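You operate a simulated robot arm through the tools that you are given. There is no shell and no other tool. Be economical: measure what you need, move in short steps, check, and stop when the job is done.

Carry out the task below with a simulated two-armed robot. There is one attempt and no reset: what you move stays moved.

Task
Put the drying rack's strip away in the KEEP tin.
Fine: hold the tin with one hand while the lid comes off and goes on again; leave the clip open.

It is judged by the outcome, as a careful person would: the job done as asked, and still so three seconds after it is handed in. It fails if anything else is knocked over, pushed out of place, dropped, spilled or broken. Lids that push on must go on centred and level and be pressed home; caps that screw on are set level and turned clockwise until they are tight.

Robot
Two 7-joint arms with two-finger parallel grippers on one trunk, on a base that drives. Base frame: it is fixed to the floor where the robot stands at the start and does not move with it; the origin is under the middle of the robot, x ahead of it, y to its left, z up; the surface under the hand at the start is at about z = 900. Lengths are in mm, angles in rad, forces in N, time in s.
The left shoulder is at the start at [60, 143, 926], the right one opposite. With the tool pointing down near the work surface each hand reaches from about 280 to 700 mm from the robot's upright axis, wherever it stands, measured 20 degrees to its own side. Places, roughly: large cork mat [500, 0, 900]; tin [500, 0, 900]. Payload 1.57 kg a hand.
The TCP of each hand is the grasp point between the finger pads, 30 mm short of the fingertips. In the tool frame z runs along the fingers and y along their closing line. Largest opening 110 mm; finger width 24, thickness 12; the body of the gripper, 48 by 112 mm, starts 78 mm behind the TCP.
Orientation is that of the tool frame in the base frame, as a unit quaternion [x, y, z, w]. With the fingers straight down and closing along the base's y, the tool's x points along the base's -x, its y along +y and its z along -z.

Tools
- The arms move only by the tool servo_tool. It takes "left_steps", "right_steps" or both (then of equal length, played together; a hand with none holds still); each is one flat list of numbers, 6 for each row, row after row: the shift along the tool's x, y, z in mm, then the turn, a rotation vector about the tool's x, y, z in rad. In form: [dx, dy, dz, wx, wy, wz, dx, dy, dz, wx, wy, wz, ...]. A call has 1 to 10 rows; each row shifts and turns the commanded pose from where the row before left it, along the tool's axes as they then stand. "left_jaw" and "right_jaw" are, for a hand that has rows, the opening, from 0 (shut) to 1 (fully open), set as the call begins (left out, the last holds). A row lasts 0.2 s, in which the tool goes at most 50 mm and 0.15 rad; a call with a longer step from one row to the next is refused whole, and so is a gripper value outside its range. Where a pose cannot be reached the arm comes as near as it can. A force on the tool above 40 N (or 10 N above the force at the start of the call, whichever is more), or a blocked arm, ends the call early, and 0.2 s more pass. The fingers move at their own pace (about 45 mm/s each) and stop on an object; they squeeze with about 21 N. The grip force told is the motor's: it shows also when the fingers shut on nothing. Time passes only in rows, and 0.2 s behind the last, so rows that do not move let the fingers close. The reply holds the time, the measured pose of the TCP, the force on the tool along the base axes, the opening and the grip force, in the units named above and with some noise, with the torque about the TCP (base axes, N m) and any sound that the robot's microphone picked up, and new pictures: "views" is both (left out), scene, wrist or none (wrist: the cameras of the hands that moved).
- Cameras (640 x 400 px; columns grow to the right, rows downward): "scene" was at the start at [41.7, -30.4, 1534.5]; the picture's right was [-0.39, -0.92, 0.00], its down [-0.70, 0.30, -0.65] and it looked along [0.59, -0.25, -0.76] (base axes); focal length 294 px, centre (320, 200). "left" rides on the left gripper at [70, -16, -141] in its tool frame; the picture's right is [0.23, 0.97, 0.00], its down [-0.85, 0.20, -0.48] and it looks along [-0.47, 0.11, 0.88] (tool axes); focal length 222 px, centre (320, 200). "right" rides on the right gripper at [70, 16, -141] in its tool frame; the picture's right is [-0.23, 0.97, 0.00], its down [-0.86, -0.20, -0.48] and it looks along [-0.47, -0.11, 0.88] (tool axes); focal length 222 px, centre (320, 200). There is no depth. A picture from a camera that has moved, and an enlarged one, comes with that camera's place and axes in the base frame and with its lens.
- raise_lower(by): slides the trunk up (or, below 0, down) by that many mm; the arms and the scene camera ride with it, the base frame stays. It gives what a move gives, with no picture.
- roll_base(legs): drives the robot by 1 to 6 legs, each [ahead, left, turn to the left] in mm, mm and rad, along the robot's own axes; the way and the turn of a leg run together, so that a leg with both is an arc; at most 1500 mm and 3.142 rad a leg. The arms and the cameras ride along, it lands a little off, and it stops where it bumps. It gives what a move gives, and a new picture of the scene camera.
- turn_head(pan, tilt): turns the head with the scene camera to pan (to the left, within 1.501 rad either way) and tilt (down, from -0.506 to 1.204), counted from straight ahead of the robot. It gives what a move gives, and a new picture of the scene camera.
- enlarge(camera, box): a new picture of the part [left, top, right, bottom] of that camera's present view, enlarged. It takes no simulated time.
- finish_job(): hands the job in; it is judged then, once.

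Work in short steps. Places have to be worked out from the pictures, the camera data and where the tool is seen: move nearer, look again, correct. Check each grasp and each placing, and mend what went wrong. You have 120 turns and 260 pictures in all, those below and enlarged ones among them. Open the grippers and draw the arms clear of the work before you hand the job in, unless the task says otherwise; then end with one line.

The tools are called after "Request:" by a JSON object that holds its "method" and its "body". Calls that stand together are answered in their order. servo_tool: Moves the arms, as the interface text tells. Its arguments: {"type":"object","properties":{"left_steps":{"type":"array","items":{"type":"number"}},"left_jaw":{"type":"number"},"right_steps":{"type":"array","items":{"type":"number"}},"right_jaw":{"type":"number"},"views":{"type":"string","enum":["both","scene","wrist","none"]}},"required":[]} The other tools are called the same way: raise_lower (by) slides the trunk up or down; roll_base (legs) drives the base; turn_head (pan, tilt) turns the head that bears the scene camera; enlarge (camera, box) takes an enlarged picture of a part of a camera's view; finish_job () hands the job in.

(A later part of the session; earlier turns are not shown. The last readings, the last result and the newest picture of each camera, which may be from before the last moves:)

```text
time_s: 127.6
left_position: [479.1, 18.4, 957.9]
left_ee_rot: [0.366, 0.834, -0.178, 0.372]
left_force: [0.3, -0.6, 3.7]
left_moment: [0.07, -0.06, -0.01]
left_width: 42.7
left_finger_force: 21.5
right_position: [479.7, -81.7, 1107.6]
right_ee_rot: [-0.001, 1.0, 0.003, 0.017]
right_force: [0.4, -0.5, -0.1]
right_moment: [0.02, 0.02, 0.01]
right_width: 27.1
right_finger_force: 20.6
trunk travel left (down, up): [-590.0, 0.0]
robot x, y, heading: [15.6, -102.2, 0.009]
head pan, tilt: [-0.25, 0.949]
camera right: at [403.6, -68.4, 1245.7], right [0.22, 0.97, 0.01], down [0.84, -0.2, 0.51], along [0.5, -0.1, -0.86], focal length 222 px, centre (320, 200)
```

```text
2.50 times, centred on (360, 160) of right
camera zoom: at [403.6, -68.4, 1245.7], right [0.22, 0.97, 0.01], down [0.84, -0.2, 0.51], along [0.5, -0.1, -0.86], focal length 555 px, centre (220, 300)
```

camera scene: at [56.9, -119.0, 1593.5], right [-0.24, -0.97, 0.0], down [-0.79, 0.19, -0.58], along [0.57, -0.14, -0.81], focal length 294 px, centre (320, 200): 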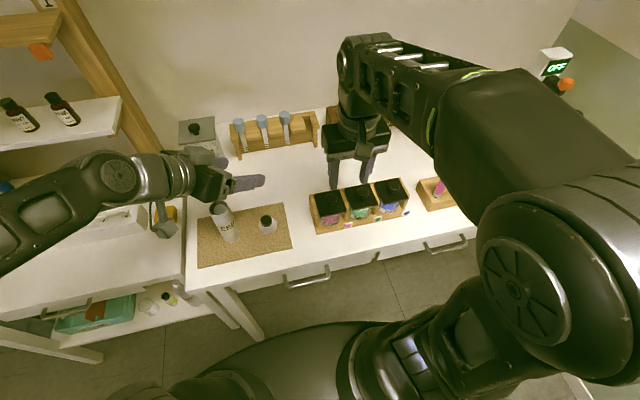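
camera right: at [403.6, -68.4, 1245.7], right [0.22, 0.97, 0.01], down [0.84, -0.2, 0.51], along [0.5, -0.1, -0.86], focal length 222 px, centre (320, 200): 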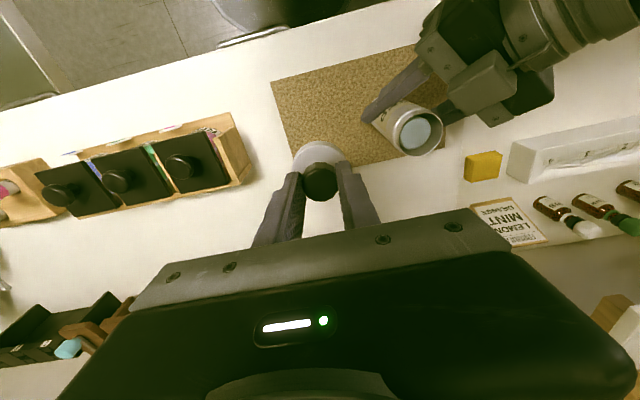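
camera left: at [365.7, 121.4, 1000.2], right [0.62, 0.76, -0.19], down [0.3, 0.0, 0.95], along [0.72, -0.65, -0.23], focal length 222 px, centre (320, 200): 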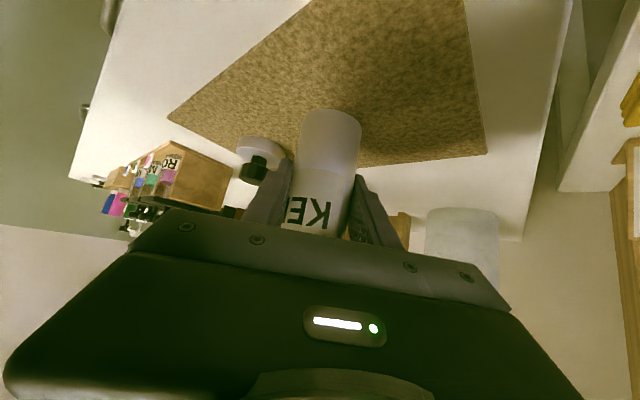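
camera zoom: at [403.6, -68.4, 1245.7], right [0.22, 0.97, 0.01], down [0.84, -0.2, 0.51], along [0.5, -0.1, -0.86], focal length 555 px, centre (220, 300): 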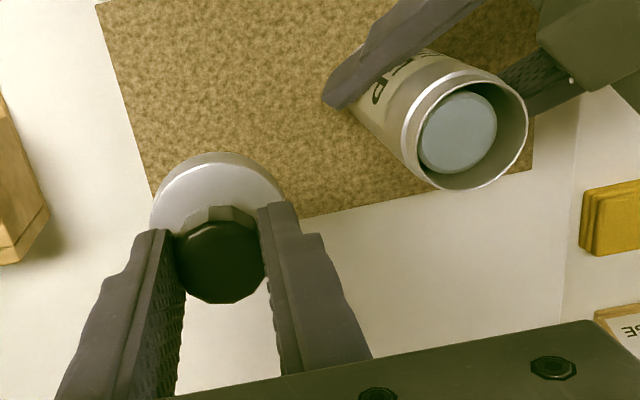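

The lid is held level. I'll carry it over the tin at a safe height and check alignment up close.

Request:
{"method": "servo_tool", "body": {"right_steps": [1, 32.1, 0, 0, 0, 0, 1, 32.1, 0, 0, 0, 0, 0.9, 32.1, 0, 0, 0, 0, 0.4, 0, 10, 0, 0, 0], "views": "wrist"}}

Request:
{"method": "enlarge", "body": {"camera": "right", "box": [250, 100, 430, 220]}}

Request:
{"method": "enlarge", "body": {"camera": "scene", "box": [180, 160, 280, 260]}}

```text
time_s: 128.6
left_position: [477.7, 16.5, 959.0]
left_ee_rot: [0.366, 0.834, -0.177, 0.372]
left_force: [0.1, -0.2, 3.9]
left_moment: [0.02, -0.01, 0.03]
left_width: 42.3
left_finger_force: 21.1
right_position: [476.4, 14.6, 1096.6]
right_ee_rot: [-0.002, 1.0, 0.004, 0.017]
right_force: [-0.2, -0.7, -0.8]
right_moment: [0.01, 0.03, -0.01]
right_width: 27.0
right_finger_force: 21.0
trunk travel left (down, up): [-590.0, 0.0]
robot x, y, heading: [15.2, -105.5, 0.009]
head pan, tilt: [-0.25, 0.949]
camera right: at [399.6, 28.8, 1234.8], right [0.22, 0.97, 0.02], down [0.84, -0.2, 0.51], along [0.5, -0.1, -0.86], focal length 222 px, centre (320, 200)
```

right: 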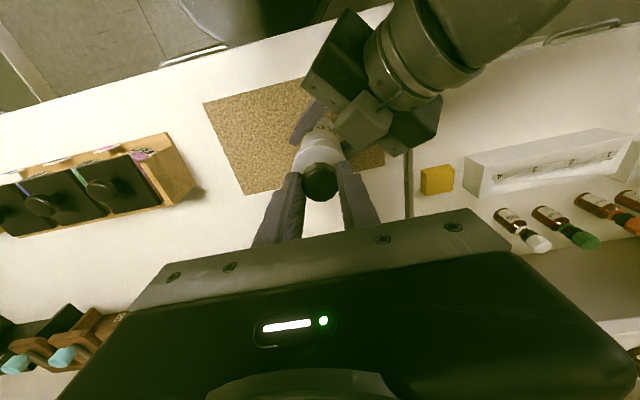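

```text
3.33 times, centred on (340, 160) of right
camera zoom: at [399.6, 28.8, 1234.8], right [0.22, 0.97, 0.02], down [0.84, -0.2, 0.51], along [0.5, -0.1, -0.86], focal length 740 px, centre (253, 333)
```

zoom: 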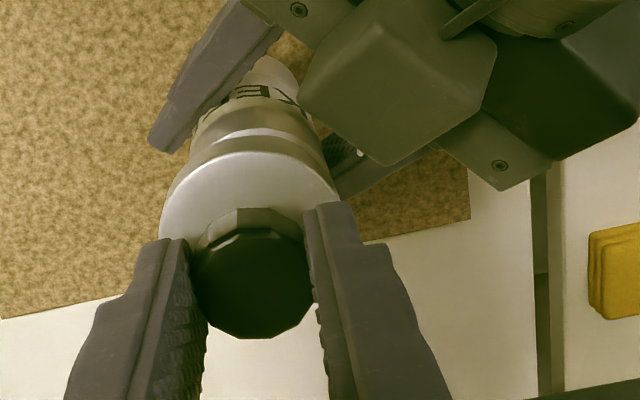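

```text
4.00 times, centred on (230, 210) of scene
camera zoom: at [56.9, -120.9, 1593.5], right [-0.24, -0.97, 0.0], down [-0.79, 0.19, -0.58], along [0.57, -0.14, -0.81], focal length 1176 px, centre (680, 160)
```

zoom: 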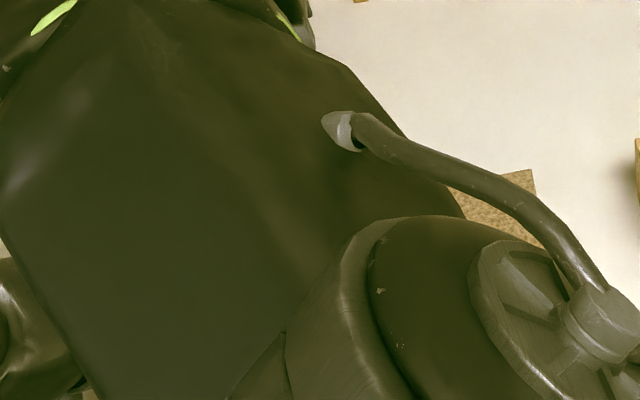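

The lid matches the seated reference view within about 1 mm. I'll lower it straight down onto the rim in small rows.

Request:
{"method": "servo_tool", "body": {"right_steps": [0.1, 0.1, 6, 0, 0, 0, 0.1, 0.1, 6, 0, 0, 0, 0.1, 0, 4, 0, 0, 0], "views": "none"}}

Request:
{"method": "enlarge", "body": {"camera": "right", "box": [250, 100, 430, 220]}}

```text
time_s: 129.4
left_position: [478.4, 17.7, 956.7]
left_ee_rot: [0.366, 0.835, -0.178, 0.371]
left_force: [7.1, -0.2, -5.2]
left_moment: [-0.11, 0.21, -0.03]
left_width: 42.4
left_finger_force: 21.0
right_position: [476.2, 14.7, 1083.0]
right_ee_rot: [-0.002, 1.0, 0.004, 0.02]
right_force: [-3.0, -1.3, 19.2]
right_moment: [-0.01, -0.25, -0.04]
right_width: 27.9
right_finger_force: 20.5
trunk travel left (down, up): [-590.0, 0.0]
robot x, y, heading: [18.0, -101.7, 0.005]
head pan, tilt: [-0.25, 0.949]
```

```text
3.33 times, centred on (340, 160) of right
camera zoom: at [399.6, 28.2, 1220.5], right [0.22, 0.97, 0.02], down [0.84, -0.2, 0.51], along [0.5, -0.1, -0.86], focal length 740 px, centre (253, 333)
```

zoom: 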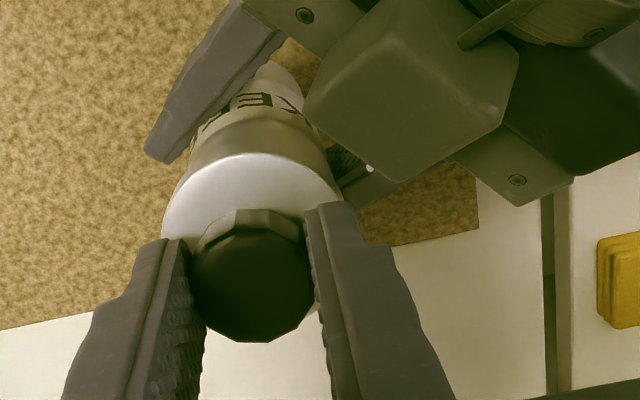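

Contact at the rim is on the +x side, so the lid is slightly toward −x. I'll raise 4 mm, shift +x by 2 mm and try again gently.

Request:
{"method": "servo_tool", "body": {"right_steps": [0, 0, -5, 0, 0, 0, -2, 0, 0, 0, 0, 0, 0, 0, 5, 0, 0, 0], "views": "none"}}

```text
time_s: 130.2
left_position: [478.1, 17.1, 958.8]
left_ee_rot: [0.365, 0.834, -0.178, 0.373]
left_force: [0.3, 0.5, 4.8]
left_moment: [0.15, -0.13, 0.03]
left_width: 42.3
left_finger_force: 21.2
right_position: [478.4, 15.0, 1081.7]
right_ee_rot: [-0.002, 1.0, 0.004, 0.018]
right_force: [-0.4, 0.1, -0.6]
right_moment: [-0.02, -0.01, -0.03]
right_width: 27.3
right_finger_force: 20.8
trunk travel left (down, up): [-590.0, 0.0]
robot x, y, heading: [13.7, -104.9, 0.009]
head pan, tilt: [-0.25, 0.949]
```

No contact now at 1081.7, so it is going over the rim. I'll continue down in small rows.

Request:
{"method": "servo_tool", "body": {"right_steps": [0, 0, 2, 0, 0, 0, 0, 0, 2, 0, 0, 0], "views": "none"}}

Request:
{"method": "enlarge", "body": {"camera": "right", "box": [250, 100, 430, 220]}}

```text
time_s: 130.8
left_position: [478.1, 16.6, 958.5]
left_ee_rot: [0.366, 0.834, -0.178, 0.372]
left_force: [0.6, 0.9, 5.1]
left_moment: [0.11, -0.09, 0.01]
left_width: 42.1
left_finger_force: 20.9
right_position: [477.5, 15.5, 1078.1]
right_ee_rot: [-0.003, 1.0, 0.005, 0.017]
right_force: [0.9, -0.6, 0.0]
right_moment: [-0.01, -0.01, 0.01]
right_width: 27.1
right_finger_force: 20.5
trunk travel left (down, up): [-590.0, 0.0]
robot x, y, heading: [13.4, -101.4, 0.008]
head pan, tilt: [-0.25, 0.949]
```

```text
3.33 times, centred on (340, 160) of right
camera zoom: at [402.3, 28.9, 1215.7], right [0.22, 0.97, 0.02], down [0.84, -0.2, 0.51], along [0.5, -0.1, -0.86], focal length 740 px, centre (253, 333)
```

zoom: 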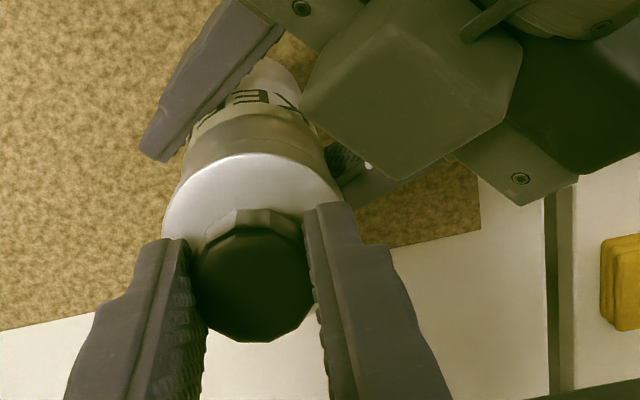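

It goes over freely. I'll press down now and listen for the snap.

Request:
{"method": "servo_tool", "body": {"right_steps": [0, 0, 2, 0, 0, 0, 0, 0, 2, 0, 0, 0, 0, 0, 2, 0, 0, 0], "views": "none"}}

Request:
{"method": "enlarge", "body": {"camera": "right", "box": [250, 100, 430, 220]}}

```text
time_s: 131.6
left_position: [477.7, 15.6, 958.7]
left_ee_rot: [0.367, 0.834, -0.178, 0.371]
left_force: [3.7, -6.6, -8.8]
left_moment: [0.46, -0.48, -0.04]
left_width: 42.8
left_finger_force: 21.5
right_position: [477.6, 15.9, 1072.7]
right_ee_rot: [-0.004, 1.0, 0.006, 0.019]
right_force: [-2.5, 5.3, 19.9]
right_moment: [0.12, 0.33, -0.02]
right_width: 27.5
right_finger_force: 20.9
trunk travel left (down, up): [-590.0, 0.0]
robot x, y, heading: [15.1, -102.2, 0.015]
head pan, tilt: [-0.25, 0.949]
```

```text
3.33 times, centred on (340, 160) of right
camera zoom: at [401.8, 28.3, 1210.9], right [0.22, 0.98, 0.02], down [0.84, -0.2, 0.51], along [0.5, -0.1, -0.86], focal length 740 px, centre (253, 333)
```

zoom: 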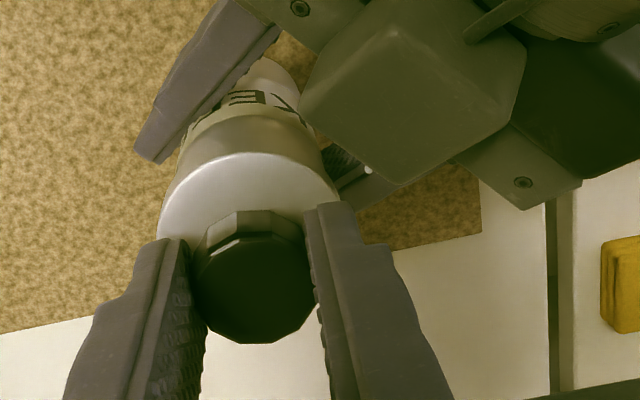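

There's 20 N but no snap yet, and the finger grip would slip beyond that. I'll release, rise, close the fingers and press squarely on the knob top.

Request:
{"method": "servo_tool", "body": {"right_steps": [0, 0, 0, 0, 0, 0, 0, 0, 0, 0, 0, 0, 0, 0, 0, 0, 0, 0, 0, 0, -20, 0, 0, 0, 0, 0, -25, 0, 0, 0], "right_jaw": 0.5, "views": "none"}}

Request:
{"method": "enlarge", "body": {"camera": "right", "box": [250, 80, 430, 200]}}

Request:
{"method": "enlarge", "body": {"camera": "left", "box": [240, 80, 400, 240]}}

```text
time_s: 132.8
left_position: [478.3, 17.3, 958.0]
left_ee_rot: [0.366, 0.835, -0.178, 0.371]
left_force: [-0.3, -0.2, 1.9]
left_moment: [-0.02, -0.08, -0.03]
left_width: 42.4
left_finger_force: 21.2
right_position: [475.8, 14.8, 1116.9]
right_ee_rot: [-0.002, 1.0, 0.004, 0.017]
right_force: [0.6, -0.4, 0.5]
right_moment: [0.0, 0.01, 0.03]
right_width: 54.9
right_finger_force: 0.1
trunk travel left (down, up): [-590.0, 0.0]
robot x, y, heading: [14.8, -105.7, 0.002]
head pan, tilt: [-0.25, 0.949]
heard: snap
```

```text
3.33 times, centred on (340, 140) of right
camera zoom: at [400.5, 28.7, 1254.1], right [0.22, 0.97, 0.02], down [0.84, -0.2, 0.51], along [0.5, -0.1, -0.86], focal length 740 px, centre (253, 400)
```

zoom: 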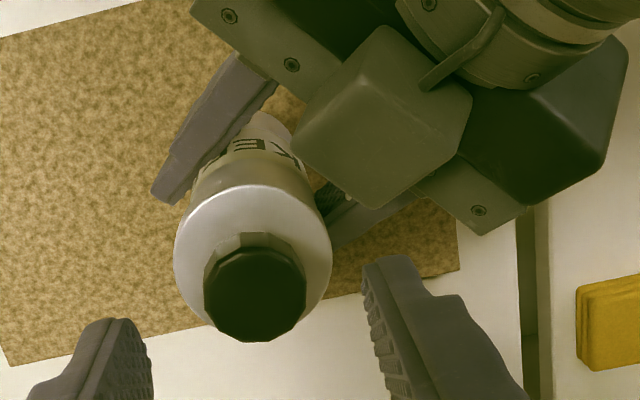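

```text
2.50 times, centred on (320, 160) of left
camera zoom: at [365.5, 120.8, 1000.3], right [0.62, 0.76, -0.19], down [0.3, 0.0, 0.95], along [0.72, -0.65, -0.23], focal length 555 px, centre (320, 300)
```

zoom: 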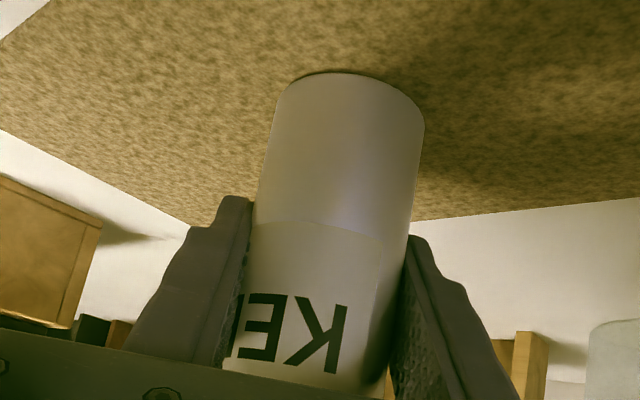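

A snap was heard as I released. To be sure it's home, I'll close the fingers and press straight down on the knob top.

Request:
{"method": "servo_tool", "body": {"right_steps": [-0.5, -0.5, 0, 0, 0, 0, 0, 0, 0, 0, 0, 0, 0, 0, 0, 0, 0, 0, 0, 0, 12, 0, 0, 0, 0, 0, 10, 0, 0, 0], "right_jaw": 0.0, "views": "none"}}

Request:
{"method": "servo_tool", "body": {"right_steps": [0, 0, 3, 0, 0, 0, 0, 0, 3, 0, 0, 0, 0, 0, 3, 0, 0, 0, 0, 0, 3, 0, 0, 0], "views": "none"}}

```text
time_s: 134.0
left_position: [478.9, 16.0, 958.8]
left_ee_rot: [0.366, 0.835, -0.178, 0.372]
left_force: [0.1, -0.2, 2.1]
left_moment: [0.02, -0.05, -0.05]
left_width: 42.5
left_finger_force: 21.3
right_position: [477.8, 14.4, 1094.9]
right_ee_rot: [-0.003, 1.0, 0.004, 0.018]
right_force: [-0.2, 0.0, -0.6]
right_moment: [0.02, 0.0, 0.0]
right_width: 0.0
right_finger_force: 20.6
trunk travel left (down, up): [-590.0, 0.0]
robot x, y, heading: [15.0, -105.3, 0.013]
head pan, tilt: [-0.25, 0.949]
```

```text
time_s: 134.7
left_position: [478.8, 18.1, 960.2]
left_ee_rot: [0.366, 0.834, -0.177, 0.373]
left_force: [-3.9, 2.8, 10.4]
left_moment: [-0.01, 0.06, -0.01]
left_width: 42.4
left_finger_force: 21.0
right_position: [475.4, 15.6, 1094.4]
right_ee_rot: [-0.004, 1.0, 0.007, 0.021]
right_force: [-1.5, -3.4, 8.7]
right_moment: [-0.09, 0.16, 0.0]
right_width: 0.0
right_finger_force: 20.9
trunk travel left (down, up): [-590.0, 0.0]
robot x, y, heading: [16.1, -100.1, 0.009]
head pan, tilt: [-0.25, 0.949]
stopped in row 3 (right hand): the force on the tool passed its limit at 44 N (the readings are from after the stop); the commanded pose is now the measured one
```

I pressed with 44 N and it didn't move or snap again. I'll lift the right hand away and inspect the lid's seat and level.

Request:
{"method": "servo_tool", "body": {"right_steps": [0, 0, -20, 0, 0, 0, 0, 0, -25, 0, 0, 0, 10, -35, 0, 0, 0, 0, 10, -40, 0, 0, 0, 0, 0, -45, 0, 0, 0, 0, 0, -45, 0, 0, 0, 0], "views": "none"}}

Request:
{"method": "turn_head", "body": {"pan": 0.25, "tilt": 0.95}}

Request:
{"method": "enlarge", "body": {"camera": "scene", "box": [295, 160, 355, 230]}}

Request:
{"method": "enlarge", "body": {"camera": "right", "box": [440, 60, 560, 180]}}

```text
time_s: 136.1
left_position: [479.3, 17.7, 958.0]
left_ee_rot: [0.366, 0.835, -0.176, 0.372]
left_force: [0.0, -4.3, 12.6]
left_moment: [-0.12, -0.19, -0.04]
left_width: 42.2
left_finger_force: 20.9
right_position: [454.7, -152.7, 1132.9]
right_ee_rot: [-0.002, 1.0, 0.006, 0.02]
right_force: [0.8, -1.0, 0.0]
right_moment: [0.04, 0.04, 0.03]
right_width: 0.1
right_finger_force: 20.8
trunk travel left (down, up): [-590.0, 0.0]
robot x, y, heading: [17.7, -99.7, 0.015]
head pan, tilt: [-0.25, 0.949]
```

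```text
time_s: 137.0
left_position: [478.8, 16.9, 957.7]
left_ee_rot: [0.365, 0.835, -0.175, 0.372]
left_force: [-0.5, -2.6, 13.1]
left_moment: [-0.04, -0.21, -0.06]
left_width: 42.5
left_finger_force: 21.1
right_position: [454.5, -152.5, 1133.0]
right_ee_rot: [-0.003, 1.0, 0.007, 0.02]
right_force: [-0.9, -0.4, -0.3]
right_moment: [0.0, 0.03, 0.01]
right_width: 0.2
right_finger_force: 20.5
trunk travel left (down, up): [-590.0, 0.0]
robot x, y, heading: [13.5, -102.1, 0.006]
head pan, tilt: [0.25, 0.949]
camera scene: at [55.8, -85.7, 1593.6], right [0.26, -0.97, 0.0], down [-0.79, -0.21, -0.58], along [0.56, 0.15, -0.81], focal length 294 px, centre (320, 200)
```

scene: 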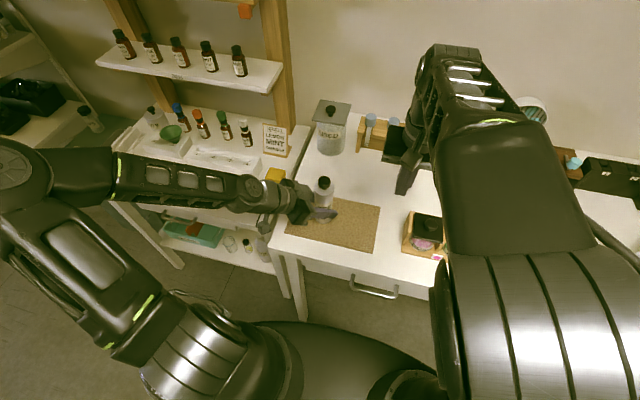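

```text
5.71 times, centred on (325, 195) of scene
camera zoom: at [55.8, -85.7, 1593.6], right [0.26, -0.97, 0.0], down [-0.79, -0.21, -0.58], along [0.56, 0.15, -0.81], focal length 1680 px, centre (291, 229)
```

zoom: 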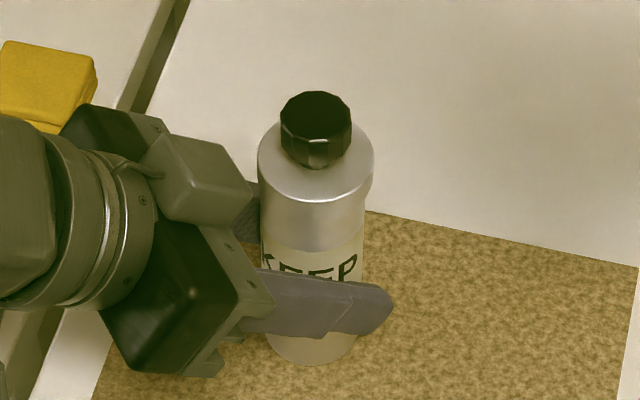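

```text
3.33 times, centred on (500, 120) of right
camera zoom: at [378.6, -139.5, 1270.5], right [0.22, 0.97, 0.02], down [0.84, -0.2, 0.51], along [0.5, -0.09, -0.86], focal length 740 px, centre (-280, 467)
```

zoom: 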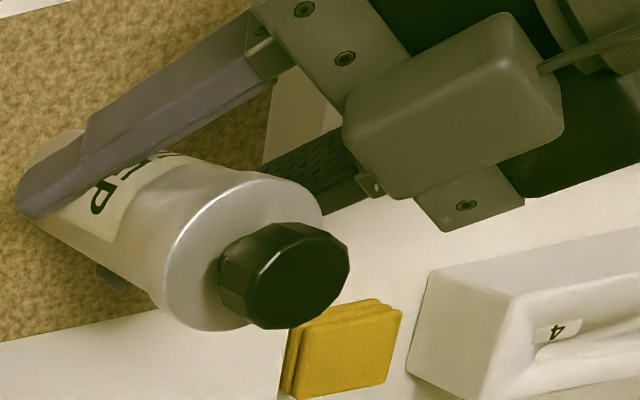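

Lid height and knob position match the original closed view within 1–2 mm, and the rim bead is covered. I'll release the tin with the left hand and check it stays put.

Request:
{"method": "servo_tool", "body": {"left_steps": [0, 0, 0, 0, 0, 0, 0, 0, 0, 0, 0, 0, 0, 0, 0, 0, 0, 0, 0, 0, -15, 0, 0, 0, 0, 0, -35, 0, 0, 0, 0, 0, -35, 0, 0, 0, 0, 0, -35, 0, 0, 0], "left_jaw": 0.75, "views": "wrist"}}

Request:
{"method": "enlarge", "body": {"camera": "left", "box": [240, 80, 400, 240]}}

Request:
{"method": "enlarge", "body": {"camera": "scene", "box": [285, 160, 365, 240]}}

```text
time_s: 138.6
left_position: [416.5, 84.5, 1037.8]
left_ee_rot: [0.366, 0.835, -0.177, 0.372]
left_force: [0.3, 1.2, 0.6]
left_moment: [-0.01, 0.0, 0.02]
left_width: 82.6
left_finger_force: 0.1
right_position: [455.3, -152.0, 1132.3]
right_ee_rot: [-0.003, 1.0, 0.007, 0.02]
right_force: [-0.8, -0.3, 0.1]
right_moment: [-0.01, -0.04, -0.01]
right_width: 0.1
right_finger_force: 21.1
trunk travel left (down, up): [-590.0, 0.0]
robot x, y, heading: [16.0, -102.1, 0.005]
head pan, tilt: [0.25, 0.949]
camera left: at [303.7, 187.8, 1079.0], right [0.62, 0.76, -0.19], down [0.3, 0.0, 0.95], along [0.72, -0.65, -0.23], focal length 222 px, centre (320, 200)
```

left: 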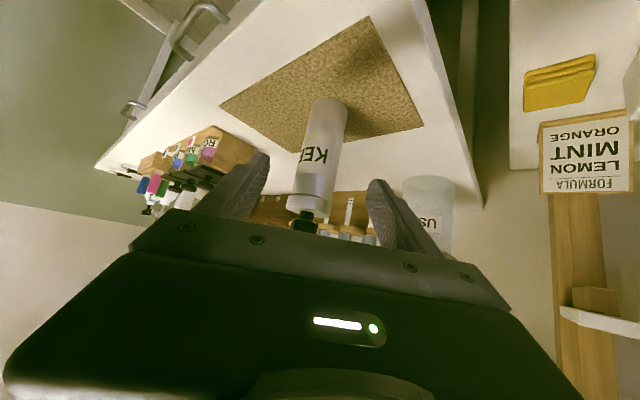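

```text
2.50 times, centred on (320, 160) of left
camera zoom: at [303.7, 187.8, 1079.0], right [0.62, 0.76, -0.19], down [0.3, 0.0, 0.95], along [0.72, -0.65, -0.23], focal length 555 px, centre (320, 300)
```

zoom: 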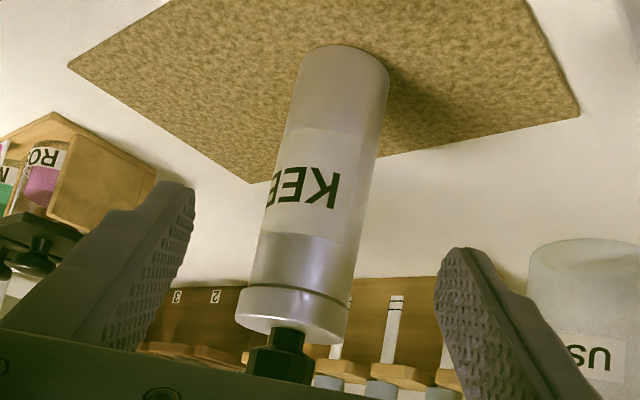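

```text
5.00 times, centred on (325, 200) of scene
camera zoom: at [55.6, -84.9, 1593.5], right [0.26, -0.97, 0.0], down [-0.79, -0.21, -0.58], along [0.56, 0.15, -0.81], focal length 1470 px, centre (295, 200)
```

zoom: 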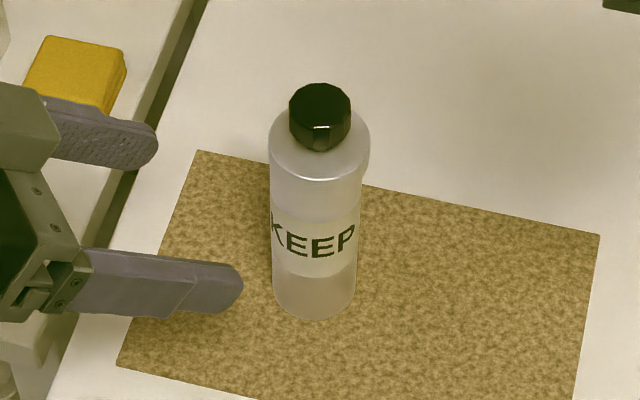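

Tin standing, lid on. I'll take a close zoom on the seam to check it's level and home.

Request:
{"method": "enlarge", "body": {"camera": "left", "box": [275, 165, 345, 220]}}

Request:
{"method": "enlarge", "body": {"camera": "scene", "box": [308, 172, 344, 202]}}

```text
7.27 times, centred on (310, 192) of left
camera zoom: at [303.7, 187.8, 1079.0], right [0.62, 0.76, -0.19], down [0.3, 0.0, 0.95], along [0.72, -0.65, -0.23], focal length 1615 px, centre (393, 254)
```

zoom: 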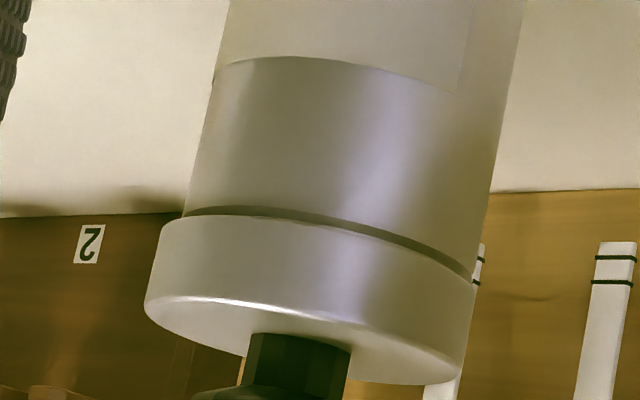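

```text
13.33 times, centred on (326, 187) of scene
camera zoom: at [55.6, -84.9, 1593.5], right [0.26, -0.97, 0.0], down [-0.79, -0.21, -0.58], along [0.56, 0.15, -0.81], focal length 3919 px, centre (240, 373)
```

zoom: 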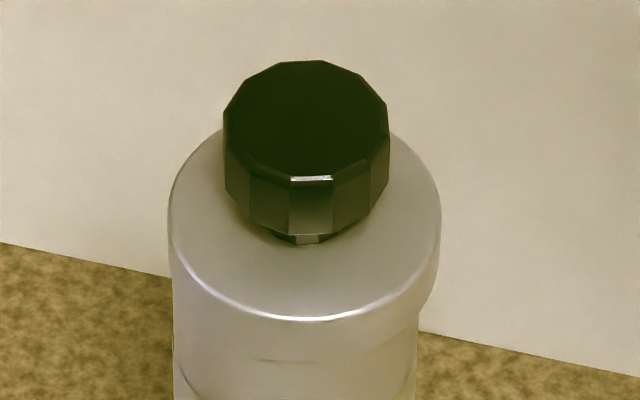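

The close-up shows the lid about 2 mm off-centre toward −y, with a gap on the +y side, so it isn't properly home. I'll hold the tin again and bring the right hand back to re-seat it.

Request:
{"method": "servo_tool", "body": {"left_steps": [0, 0, 35, 0, 0, 0, 0, 0, 35, 0, 0, 0, 0, 0, 25, 0, 0, 0, 0, 0, 15, 0, 0, 0, 0, 0, 10, 0, 0, 0], "views": "none"}}

Request:
{"method": "servo_tool", "body": {"left_steps": [0, 0, 0, 0, 0, 0, 0, 0, 0, 0, 0, 0, 0, 0, 0, 0, 0, 0, 0, 0, 0, 0, 0, 0, 0, 0, 0, 0, 0, 0], "right_steps": [0, 0, 0, 0, 0, 0, 0, 45, 0, 0, 0, 0, 0, 45, 0, 0, 0, 0, -10, 40, 0, 0, 0, 0, -11, 38, 0, 0, 0, 0], "left_jaw": 0.3, "right_jaw": 0.5, "views": "none"}}

Request:
{"method": "enlarge", "body": {"camera": "right", "box": [250, 80, 430, 200]}}

```text
time_s: 139.8
left_position: [478.7, 17.6, 956.5]
left_ee_rot: [0.365, 0.835, -0.177, 0.372]
left_force: [-0.6, 0.0, -0.9]
left_moment: [-0.01, 0.0, -0.01]
left_width: 82.4
left_finger_force: 0.0
right_position: [455.6, -151.8, 1133.4]
right_ee_rot: [-0.003, 1.0, 0.006, 0.02]
right_force: [0.4, -0.4, -0.8]
right_moment: [0.01, 0.0, 0.0]
right_width: 0.0
right_finger_force: 20.8
trunk travel left (down, up): [-590.0, 0.0]
robot x, y, heading: [14.1, -99.5, 0.006]
head pan, tilt: [0.25, 0.949]
```

```text
time_s: 141.0
left_position: [477.9, 17.2, 957.7]
left_ee_rot: [0.365, 0.835, -0.176, 0.372]
left_force: [0.6, 0.4, -0.1]
left_moment: [0.03, -0.05, 0.0]
left_width: 42.4
left_finger_force: 21.6
right_position: [476.8, 17.1, 1136.9]
right_ee_rot: [-0.003, 1.0, 0.006, 0.019]
right_force: [0.5, 0.2, 0.0]
right_moment: [-0.05, 0.01, -0.01]
right_width: 55.3
right_finger_force: 0.0
trunk travel left (down, up): [-590.0, 0.0]
robot x, y, heading: [16.7, -100.0, 0.006]
head pan, tilt: [0.25, 0.949]
```

```text
3.33 times, centred on (340, 140) of right
camera zoom: at [400.8, 30.6, 1274.3], right [0.22, 0.97, 0.02], down [0.84, -0.2, 0.51], along [0.5, -0.09, -0.86], focal length 740 px, centre (253, 400)
```

zoom: 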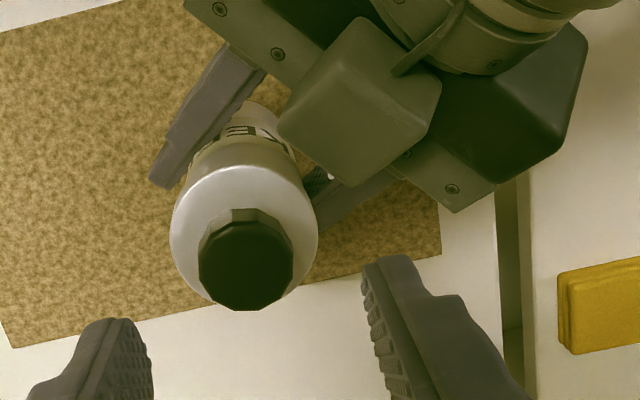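

The knob sits 2.7 mm toward −y of the hand, while the hand is in line with the tin. I'll descend and grip, which draws the lid to centre.

Request:
{"method": "servo_tool", "body": {"right_steps": [0.8, -0.2, 21, 0, 0, 0, 0.8, -0.2, 21, 0, 0, 0, 0.7, -0.2, 18, 0, 0, 0], "views": "none"}}

Request:
{"method": "servo_tool", "body": {"right_steps": [0, 0, 0, 0, 0, 0, 0, 0, 0, 0, 0, 0, 0, 0, 0, 0, 0, 0], "right_jaw": 0.1, "views": "none"}}

Request:
{"method": "enlarge", "body": {"camera": "right", "box": [250, 100, 430, 220]}}

```text
time_s: 141.8
left_position: [478.2, 18.0, 957.0]
left_ee_rot: [0.364, 0.835, -0.176, 0.372]
left_force: [-0.9, 1.0, -2.7]
left_moment: [-0.35, -0.43, 0.1]
left_width: 42.4
left_finger_force: 20.8
right_position: [477.3, 18.4, 1077.7]
right_ee_rot: [-0.002, 1.0, 0.008, 0.021]
right_force: [1.7, -1.2, 11.1]
right_moment: [0.41, 0.09, -0.05]
right_width: 55.0
right_finger_force: 0.0
trunk travel left (down, up): [-590.0, 0.0]
robot x, y, heading: [15.3, -99.4, 0.007]
head pan, tilt: [0.25, 0.949]
```

```text
time_s: 142.6
left_position: [479.3, 16.4, 957.6]
left_ee_rot: [0.366, 0.835, -0.177, 0.372]
left_force: [-0.1, 0.2, 1.3]
left_moment: [0.05, -0.03, -0.02]
left_width: 42.5
left_finger_force: 21.3
right_position: [477.2, 18.8, 1077.3]
right_ee_rot: [-0.002, 1.0, 0.006, 0.019]
right_force: [-1.1, -0.9, 0.1]
right_moment: [0.02, -0.01, -0.01]
right_width: 27.3
right_finger_force: 21.0
trunk travel left (down, up): [-590.0, 0.0]
robot x, y, heading: [14.4, -104.5, 0.008]
head pan, tilt: [0.25, 0.949]
heard: snap
```

```text
3.33 times, centred on (340, 160) of right
camera zoom: at [400.2, 30.7, 1214.3], right [0.22, 0.98, 0.02], down [0.84, -0.2, 0.51], along [0.5, -0.09, -0.86], focal length 740 px, centre (253, 333)
```

zoom: 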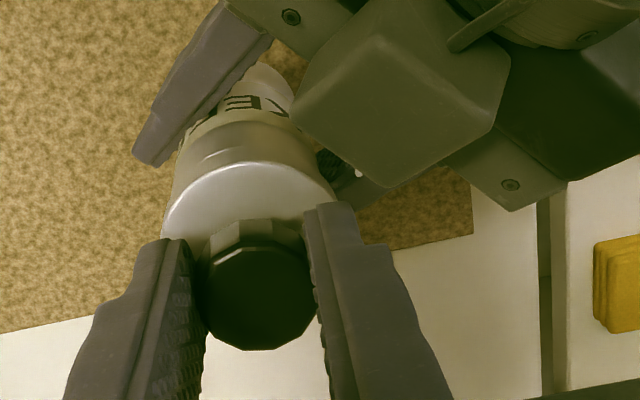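

A snap came as the grip moved the lid, and forces are near zero. I'll lift slightly to free it, set it to y about 17.2 and x about 478, and lower again while watching the forces.

Request:
{"method": "servo_tool", "body": {"right_steps": [0, 0, -6, 0, 0, 0, 0, 0, -6, 0, 0, 0, -0.8, -1.4, 0, 0, 0, 0], "views": "none"}}

Request:
{"method": "enlarge", "body": {"camera": "right", "box": [250, 100, 430, 220]}}

Request:
{"method": "servo_tool", "body": {"right_steps": [0.2, 0, 4, 0, 0, 0, 0.2, 0, 4, 0, 0, 0], "views": "none"}}

```text
time_s: 143.4
left_position: [477.7, 17.4, 957.4]
left_ee_rot: [0.365, 0.835, -0.177, 0.373]
left_force: [1.7, 0.6, 1.6]
left_moment: [0.04, -0.07, -0.03]
left_width: 42.5
left_finger_force: 21.3
right_position: [476.4, 16.6, 1088.6]
right_ee_rot: [-0.003, 1.0, 0.007, 0.02]
right_force: [-0.9, -0.5, -0.4]
right_moment: [0.0, 0.01, -0.02]
right_width: 26.9
right_finger_force: 20.5
trunk travel left (down, up): [-590.0, 0.0]
robot x, y, heading: [15.3, -101.7, 0.01]
head pan, tilt: [0.25, 0.949]
```

```text
3.33 times, centred on (340, 160) of right
camera zoom: at [400.7, 28.9, 1227.0], right [0.22, 0.97, 0.02], down [0.84, -0.2, 0.51], along [0.5, -0.09, -0.86], focal length 740 px, centre (253, 333)
```

zoom: 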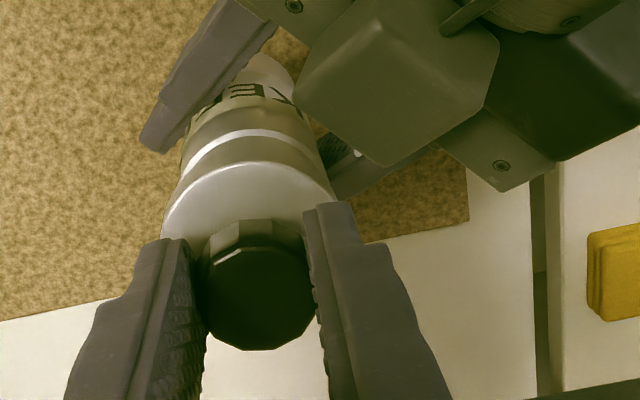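

```text
time_s: 144.0
left_position: [478.3, 18.3, 957.9]
left_ee_rot: [0.366, 0.835, -0.177, 0.372]
left_force: [2.0, 2.1, -5.6]
left_moment: [-0.26, -0.61, -0.08]
left_width: 42.3
left_finger_force: 21.1
right_position: [477.6, 15.6, 1082.9]
right_ee_rot: [-0.004, 1.0, 0.007, 0.022]
right_force: [0.6, -3.0, 17.4]
right_moment: [0.0, 0.27, 0.03]
right_width: 27.7
right_finger_force: 21.1
trunk travel left (down, up): [-590.0, 0.0]
robot x, y, heading: [13.9, -101.6, 0.009]
head pan, tilt: [0.25, 0.949]
```

Contact is now on the −x/+y side, so I'll nudge −1 mm in x and +1 mm in y and lower again.

Request:
{"method": "servo_tool", "body": {"right_steps": [0, 0, -5, 0, 0, 0, 1, 1, 0, 0, 0, 0, 0, 0, 3, 0, 0, 0, 0, 0, 4, 0, 0, 0], "views": "none"}}

```text
time_s: 145.0
left_position: [478.3, 17.0, 959.0]
left_ee_rot: [0.364, 0.835, -0.176, 0.372]
left_force: [-0.2, -0.9, 2.2]
left_moment: [0.04, -0.03, 0.0]
left_width: 42.3
left_finger_force: 21.1
right_position: [476.2, 18.2, 1077.7]
right_ee_rot: [-0.003, 1.0, 0.006, 0.021]
right_force: [0.5, 0.0, -0.6]
right_moment: [-0.03, 0.01, 0.0]
right_width: 27.5
right_finger_force: 21.4
trunk travel left (down, up): [-590.0, 0.0]
robot x, y, heading: [17.3, -101.7, 0.007]
head pan, tilt: [0.25, 0.949]
```

It slid over freely to 1077.7 with no force. I'll press on in 2 mm rows.

Request:
{"method": "servo_tool", "body": {"right_steps": [0, 0, 2, 0, 0, 0, 0, 0, 2, 0, 0, 0], "views": "none"}}

Request:
{"method": "servo_tool", "body": {"right_steps": [0, 0, 2, 0, 0, 0], "views": "none"}}

```text
time_s: 145.6
left_position: [477.9, 17.8, 957.8]
left_ee_rot: [0.365, 0.835, -0.177, 0.373]
left_force: [-0.4, -1.0, 3.0]
left_moment: [0.05, -0.03, 0.01]
left_width: 42.6
left_finger_force: 21.0
right_position: [476.8, 17.5, 1074.4]
right_ee_rot: [-0.003, 1.0, 0.007, 0.02]
right_force: [-0.9, -0.6, -0.2]
right_moment: [0.01, -0.01, -0.01]
right_width: 27.6
right_finger_force: 20.8
trunk travel left (down, up): [-590.0, 0.0]
robot x, y, heading: [18.1, -99.9, 0.011]
head pan, tilt: [0.25, 0.949]
```

```text
time_s: 146.0
left_position: [478.2, 16.5, 957.2]
left_ee_rot: [0.365, 0.835, -0.176, 0.372]
left_force: [3.9, -2.9, -1.1]
left_moment: [0.09, 0.23, -0.01]
left_width: 42.4
left_finger_force: 21.2
right_position: [476.2, 16.4, 1075.8]
right_ee_rot: [-0.004, 1.0, 0.007, 0.021]
right_force: [-3.5, 0.0, 8.5]
right_moment: [-0.11, -0.01, -0.05]
right_width: 27.2
right_finger_force: 20.6
trunk travel left (down, up): [-590.0, 0.0]
robot x, y, heading: [15.6, -102.9, 0.006]
head pan, tilt: [0.25, 0.949]
```

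Light contact at 8.5 N. I'll press further to snap it home.

Request:
{"method": "servo_tool", "body": {"right_steps": [0, 0, 2, 0, 0, 0, 0, 0, 2, 0, 0, 0, 0, 0, 2, 0, 0, 0], "views": "none"}}

Request:
{"method": "enlarge", "body": {"camera": "right", "box": [250, 100, 430, 220]}}

```text
time_s: 146.8
left_position: [477.8, 18.1, 957.3]
left_ee_rot: [0.365, 0.835, -0.177, 0.373]
left_force: [5.8, 0.2, -8.2]
left_moment: [0.05, -0.16, -0.03]
left_width: 42.6
left_finger_force: 21.1
right_position: [477.7, 17.6, 1068.5]
right_ee_rot: [-0.002, 1.0, 0.006, 0.021]
right_force: [-2.4, -0.2, 23.5]
right_moment: [-0.04, -0.05, -0.06]
right_width: 27.5
right_finger_force: 20.8
trunk travel left (down, up): [-590.0, 0.0]
robot x, y, heading: [15.0, -101.7, 0.007]
head pan, tilt: [0.25, 0.949]
```

```text
3.33 times, centred on (340, 160) of right
camera zoom: at [400.9, 29.9, 1205.6], right [0.22, 0.97, 0.02], down [0.84, -0.2, 0.51], along [0.5, -0.09, -0.86], focal length 740 px, centre (253, 333)
```

zoom: 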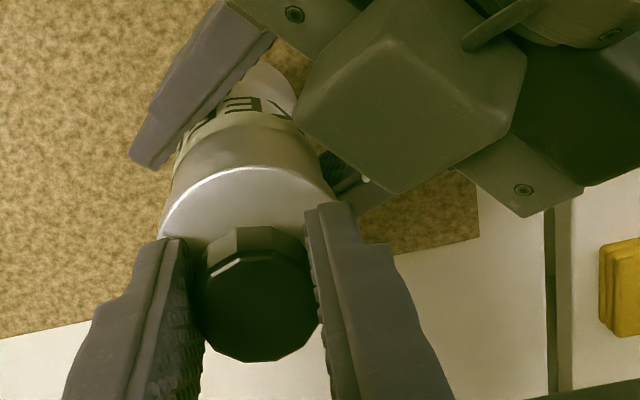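

The force is now balanced (23 N, moments near zero), so the lid is square on the rim. I'll release and press the knob top with closed fingers.

Request:
{"method": "servo_tool", "body": {"right_steps": [0, 0, -3, 0, 0, 0, 0, 0, 0, 0, 0, 0], "views": "none"}}

Request:
{"method": "servo_tool", "body": {"right_steps": [0, 0, 0, 0, 0, 0, 0, 0, 0, 0, 0, 0, 0, -1, -10, 0, 0, 0, 0, 0, -20, 0, 0, 0, 0, 0, -18, 0, 0, 0], "right_jaw": 0.38, "views": "none"}}

Request:
{"method": "enlarge", "body": {"camera": "right", "box": [250, 80, 430, 200]}}

```text
time_s: 147.4
left_position: [479.7, 17.4, 958.0]
left_ee_rot: [0.365, 0.835, -0.177, 0.373]
left_force: [-1.3, 1.0, 5.1]
left_moment: [0.09, -0.02, 0.02]
left_width: 42.1
left_finger_force: 21.3
right_position: [475.6, 17.5, 1069.5]
right_ee_rot: [-0.002, 1.0, 0.005, 0.018]
right_force: [-0.6, 0.4, 0.1]
right_moment: [0.02, -0.01, -0.03]
right_width: 27.6
right_finger_force: 21.2
trunk travel left (down, up): [-590.0, 0.0]
robot x, y, heading: [15.4, -106.6, 0.011]
head pan, tilt: [0.25, 0.949]
```

```text
time_s: 148.6
left_position: [477.8, 17.3, 957.7]
left_ee_rot: [0.365, 0.835, -0.177, 0.372]
left_force: [-0.6, -0.1, 5.1]
left_moment: [0.01, -0.08, 0.02]
left_width: 42.5
left_finger_force: 20.9
right_position: [475.6, 13.7, 1117.9]
right_ee_rot: [-0.003, 1.0, 0.007, 0.02]
right_force: [-1.0, -0.6, 0.0]
right_moment: [0.0, -0.02, 0.02]
right_width: 41.6
right_finger_force: 0.1
trunk travel left (down, up): [-590.0, 0.0]
robot x, y, heading: [15.1, -101.4, 0.009]
head pan, tilt: [0.25, 0.949]
heard: snap
```

```text
3.33 times, centred on (340, 140) of right
camera zoom: at [399.0, 27.5, 1255.5], right [0.22, 0.97, 0.02], down [0.84, -0.2, 0.51], along [0.5, -0.1, -0.86], focal length 740 px, centre (253, 400)
```

zoom: 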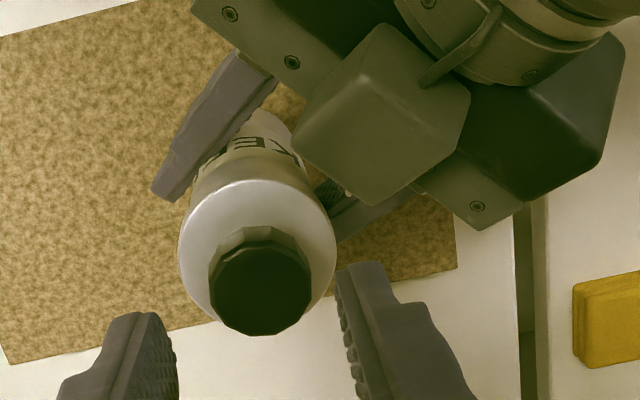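

Another snap on release. The pattern fits: it detaches when gripped and latches when pressed and released. I'll press the knob top once more for certainty, then inspect.

Request:
{"method": "servo_tool", "body": {"right_steps": [-1, 2, 0, 0, 0, 0, 0, 0, 0, 0, 0, 0, 0.4, 0, 12, 0, 0, 0, 0.4, 0, 9, 0, 0, 0], "right_jaw": 0.0, "views": "none"}}

Request:
{"method": "servo_tool", "body": {"right_steps": [0, 0, 2, 0, 0, 0, 0, 0, 2, 0, 0, 0, 0, 0, 2, 0, 0, 0, 0, 0, 2, 0, 0, 0, 0, 0, 2, 0, 0, 0], "views": "none"}}

Request:
{"method": "servo_tool", "body": {"right_steps": [0, 0, -20, 0, 0, 0, 0, 0, -25, 0, 0, 0, 10, -35, 0, 0, 0, 0, 10, -40, 0, 0, 0, 0, 0, -45, 0, 0, 0, 0, 0, -45, 0, 0, 0, 0], "views": "none"}}

Request:
{"method": "enlarge", "body": {"camera": "scene", "box": [302, 168, 350, 208]}}

```text
time_s: 149.6
left_position: [477.8, 18.3, 958.6]
left_ee_rot: [0.365, 0.835, -0.176, 0.372]
left_force: [-1.7, -0.1, 4.8]
left_moment: [0.03, -0.06, -0.03]
left_width: 42.5
left_finger_force: 21.4
right_position: [476.2, 16.5, 1096.8]
right_ee_rot: [-0.003, 1.0, 0.006, 0.02]
right_force: [0.0, 1.1, -0.8]
right_moment: [0.02, -0.05, 0.01]
right_width: 0.0
right_finger_force: 21.2
trunk travel left (down, up): [-590.0, 0.0]
robot x, y, heading: [14.8, -103.5, 0.01]
head pan, tilt: [0.25, 0.949]
```

```text
time_s: 150.6
left_position: [478.7, 17.6, 957.7]
left_ee_rot: [0.364, 0.835, -0.176, 0.373]
left_force: [-3.3, 2.2, 9.3]
left_moment: [0.02, 0.05, 0.01]
left_width: 42.4
left_finger_force: 20.9
right_position: [476.3, 18.1, 1093.6]
right_ee_rot: [-0.004, 1.0, 0.008, 0.022]
right_force: [-2.0, -2.7, 8.9]
right_moment: [-0.09, 0.11, 0.02]
right_width: 0.0
right_finger_force: 20.3
trunk travel left (down, up): [-590.0, 0.0]
robot x, y, heading: [14.5, -102.2, 0.008]
head pan, tilt: [0.25, 0.949]
stopped in row 5 (right hand): the force on the tool passed its limit at 43 N (the readings are from after the stop); the commanded pose is now the measured one
```

```text
time_s: 152.0
left_position: [478.7, 18.3, 957.7]
left_ee_rot: [0.365, 0.835, -0.175, 0.372]
left_force: [-0.3, -4.5, 12.9]
left_moment: [-0.1, -0.22, 0.0]
left_width: 42.3
left_finger_force: 20.7
right_position: [457.8, -146.7, 1135.3]
right_ee_rot: [-0.003, 1.0, 0.009, 0.022]
right_force: [0.0, -0.3, -0.4]
right_moment: [0.02, 0.0, 0.01]
right_width: 0.0
right_finger_force: 21.5
trunk travel left (down, up): [-590.0, 0.0]
robot x, y, heading: [19.8, -102.6, 0.011]
head pan, tilt: [0.25, 0.949]
```

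```text
10.00 times, centred on (326, 188) of scene
camera zoom: at [55.7, -86.3, 1593.5], right [0.26, -0.97, 0.0], down [-0.79, -0.21, -0.58], along [0.56, 0.15, -0.81], focal length 2939 px, centre (260, 320)
```

zoom: 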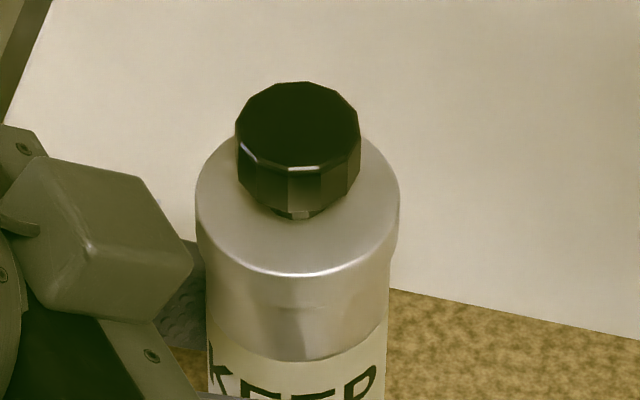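

Now the lid overhang is symmetric left and right, so it's centred. I'll release the left hand, back off and check the seam from the other side.

Request:
{"method": "servo_tool", "body": {"left_steps": [0, 0, 0, 0, 0, 0, 0, 0, 0, 0, 0, 0, 0, 0, 0, 0, 0, 0, 0, 0, -15, 0, 0, 0, 0, 0, -35, 0, 0, 0, 0, 0, -35, 0, 0, 0, 0, 0, -35, 0, 0, 0], "left_jaw": 0.75, "views": "none"}}

Request:
{"method": "enlarge", "body": {"camera": "left", "box": [275, 165, 345, 220]}}

Request:
{"method": "enlarge", "body": {"camera": "scene", "box": [285, 160, 365, 240]}}

```text
time_s: 153.6
left_position: [418.6, 87.8, 1037.3]
left_ee_rot: [0.364, 0.836, -0.176, 0.372]
left_force: [0.1, 0.0, -0.3]
left_moment: [0.03, 0.05, 0.0]
left_width: 82.5
left_finger_force: 0.0
right_position: [458.0, -146.1, 1134.9]
right_ee_rot: [-0.003, 1.0, 0.008, 0.022]
right_force: [-0.6, 0.3, -0.2]
right_moment: [-0.02, 0.0, -0.01]
right_width: 0.1
right_finger_force: 21.2
trunk travel left (down, up): [-590.0, 0.0]
robot x, y, heading: [14.9, -104.9, 0.007]
head pan, tilt: [0.25, 0.949]
```

```text
7.27 times, centred on (310, 192) of left
camera zoom: at [305.9, 192.2, 1078.9], right [0.62, 0.76, -0.19], down [0.3, 0.0, 0.95], along [0.73, -0.65, -0.23], focal length 1615 px, centre (393, 254)
```

zoom: 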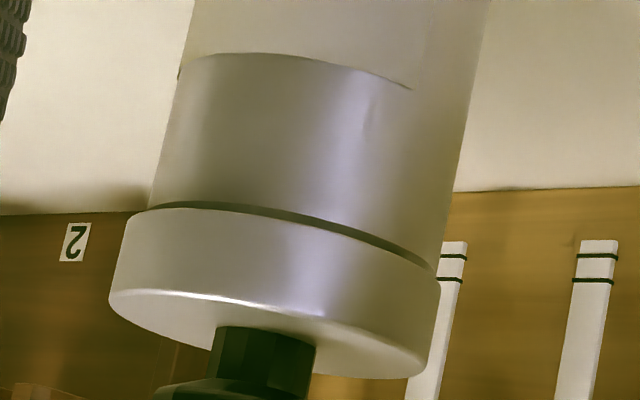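

```text
5.00 times, centred on (325, 200) of scene
camera zoom: at [55.9, -84.9, 1593.5], right [0.26, -0.97, 0.0], down [-0.79, -0.21, -0.58], along [0.56, 0.15, -0.81], focal length 1470 px, centre (295, 200)
```

zoom: 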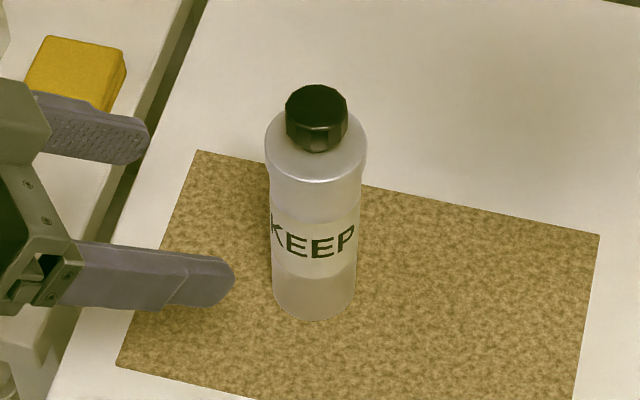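

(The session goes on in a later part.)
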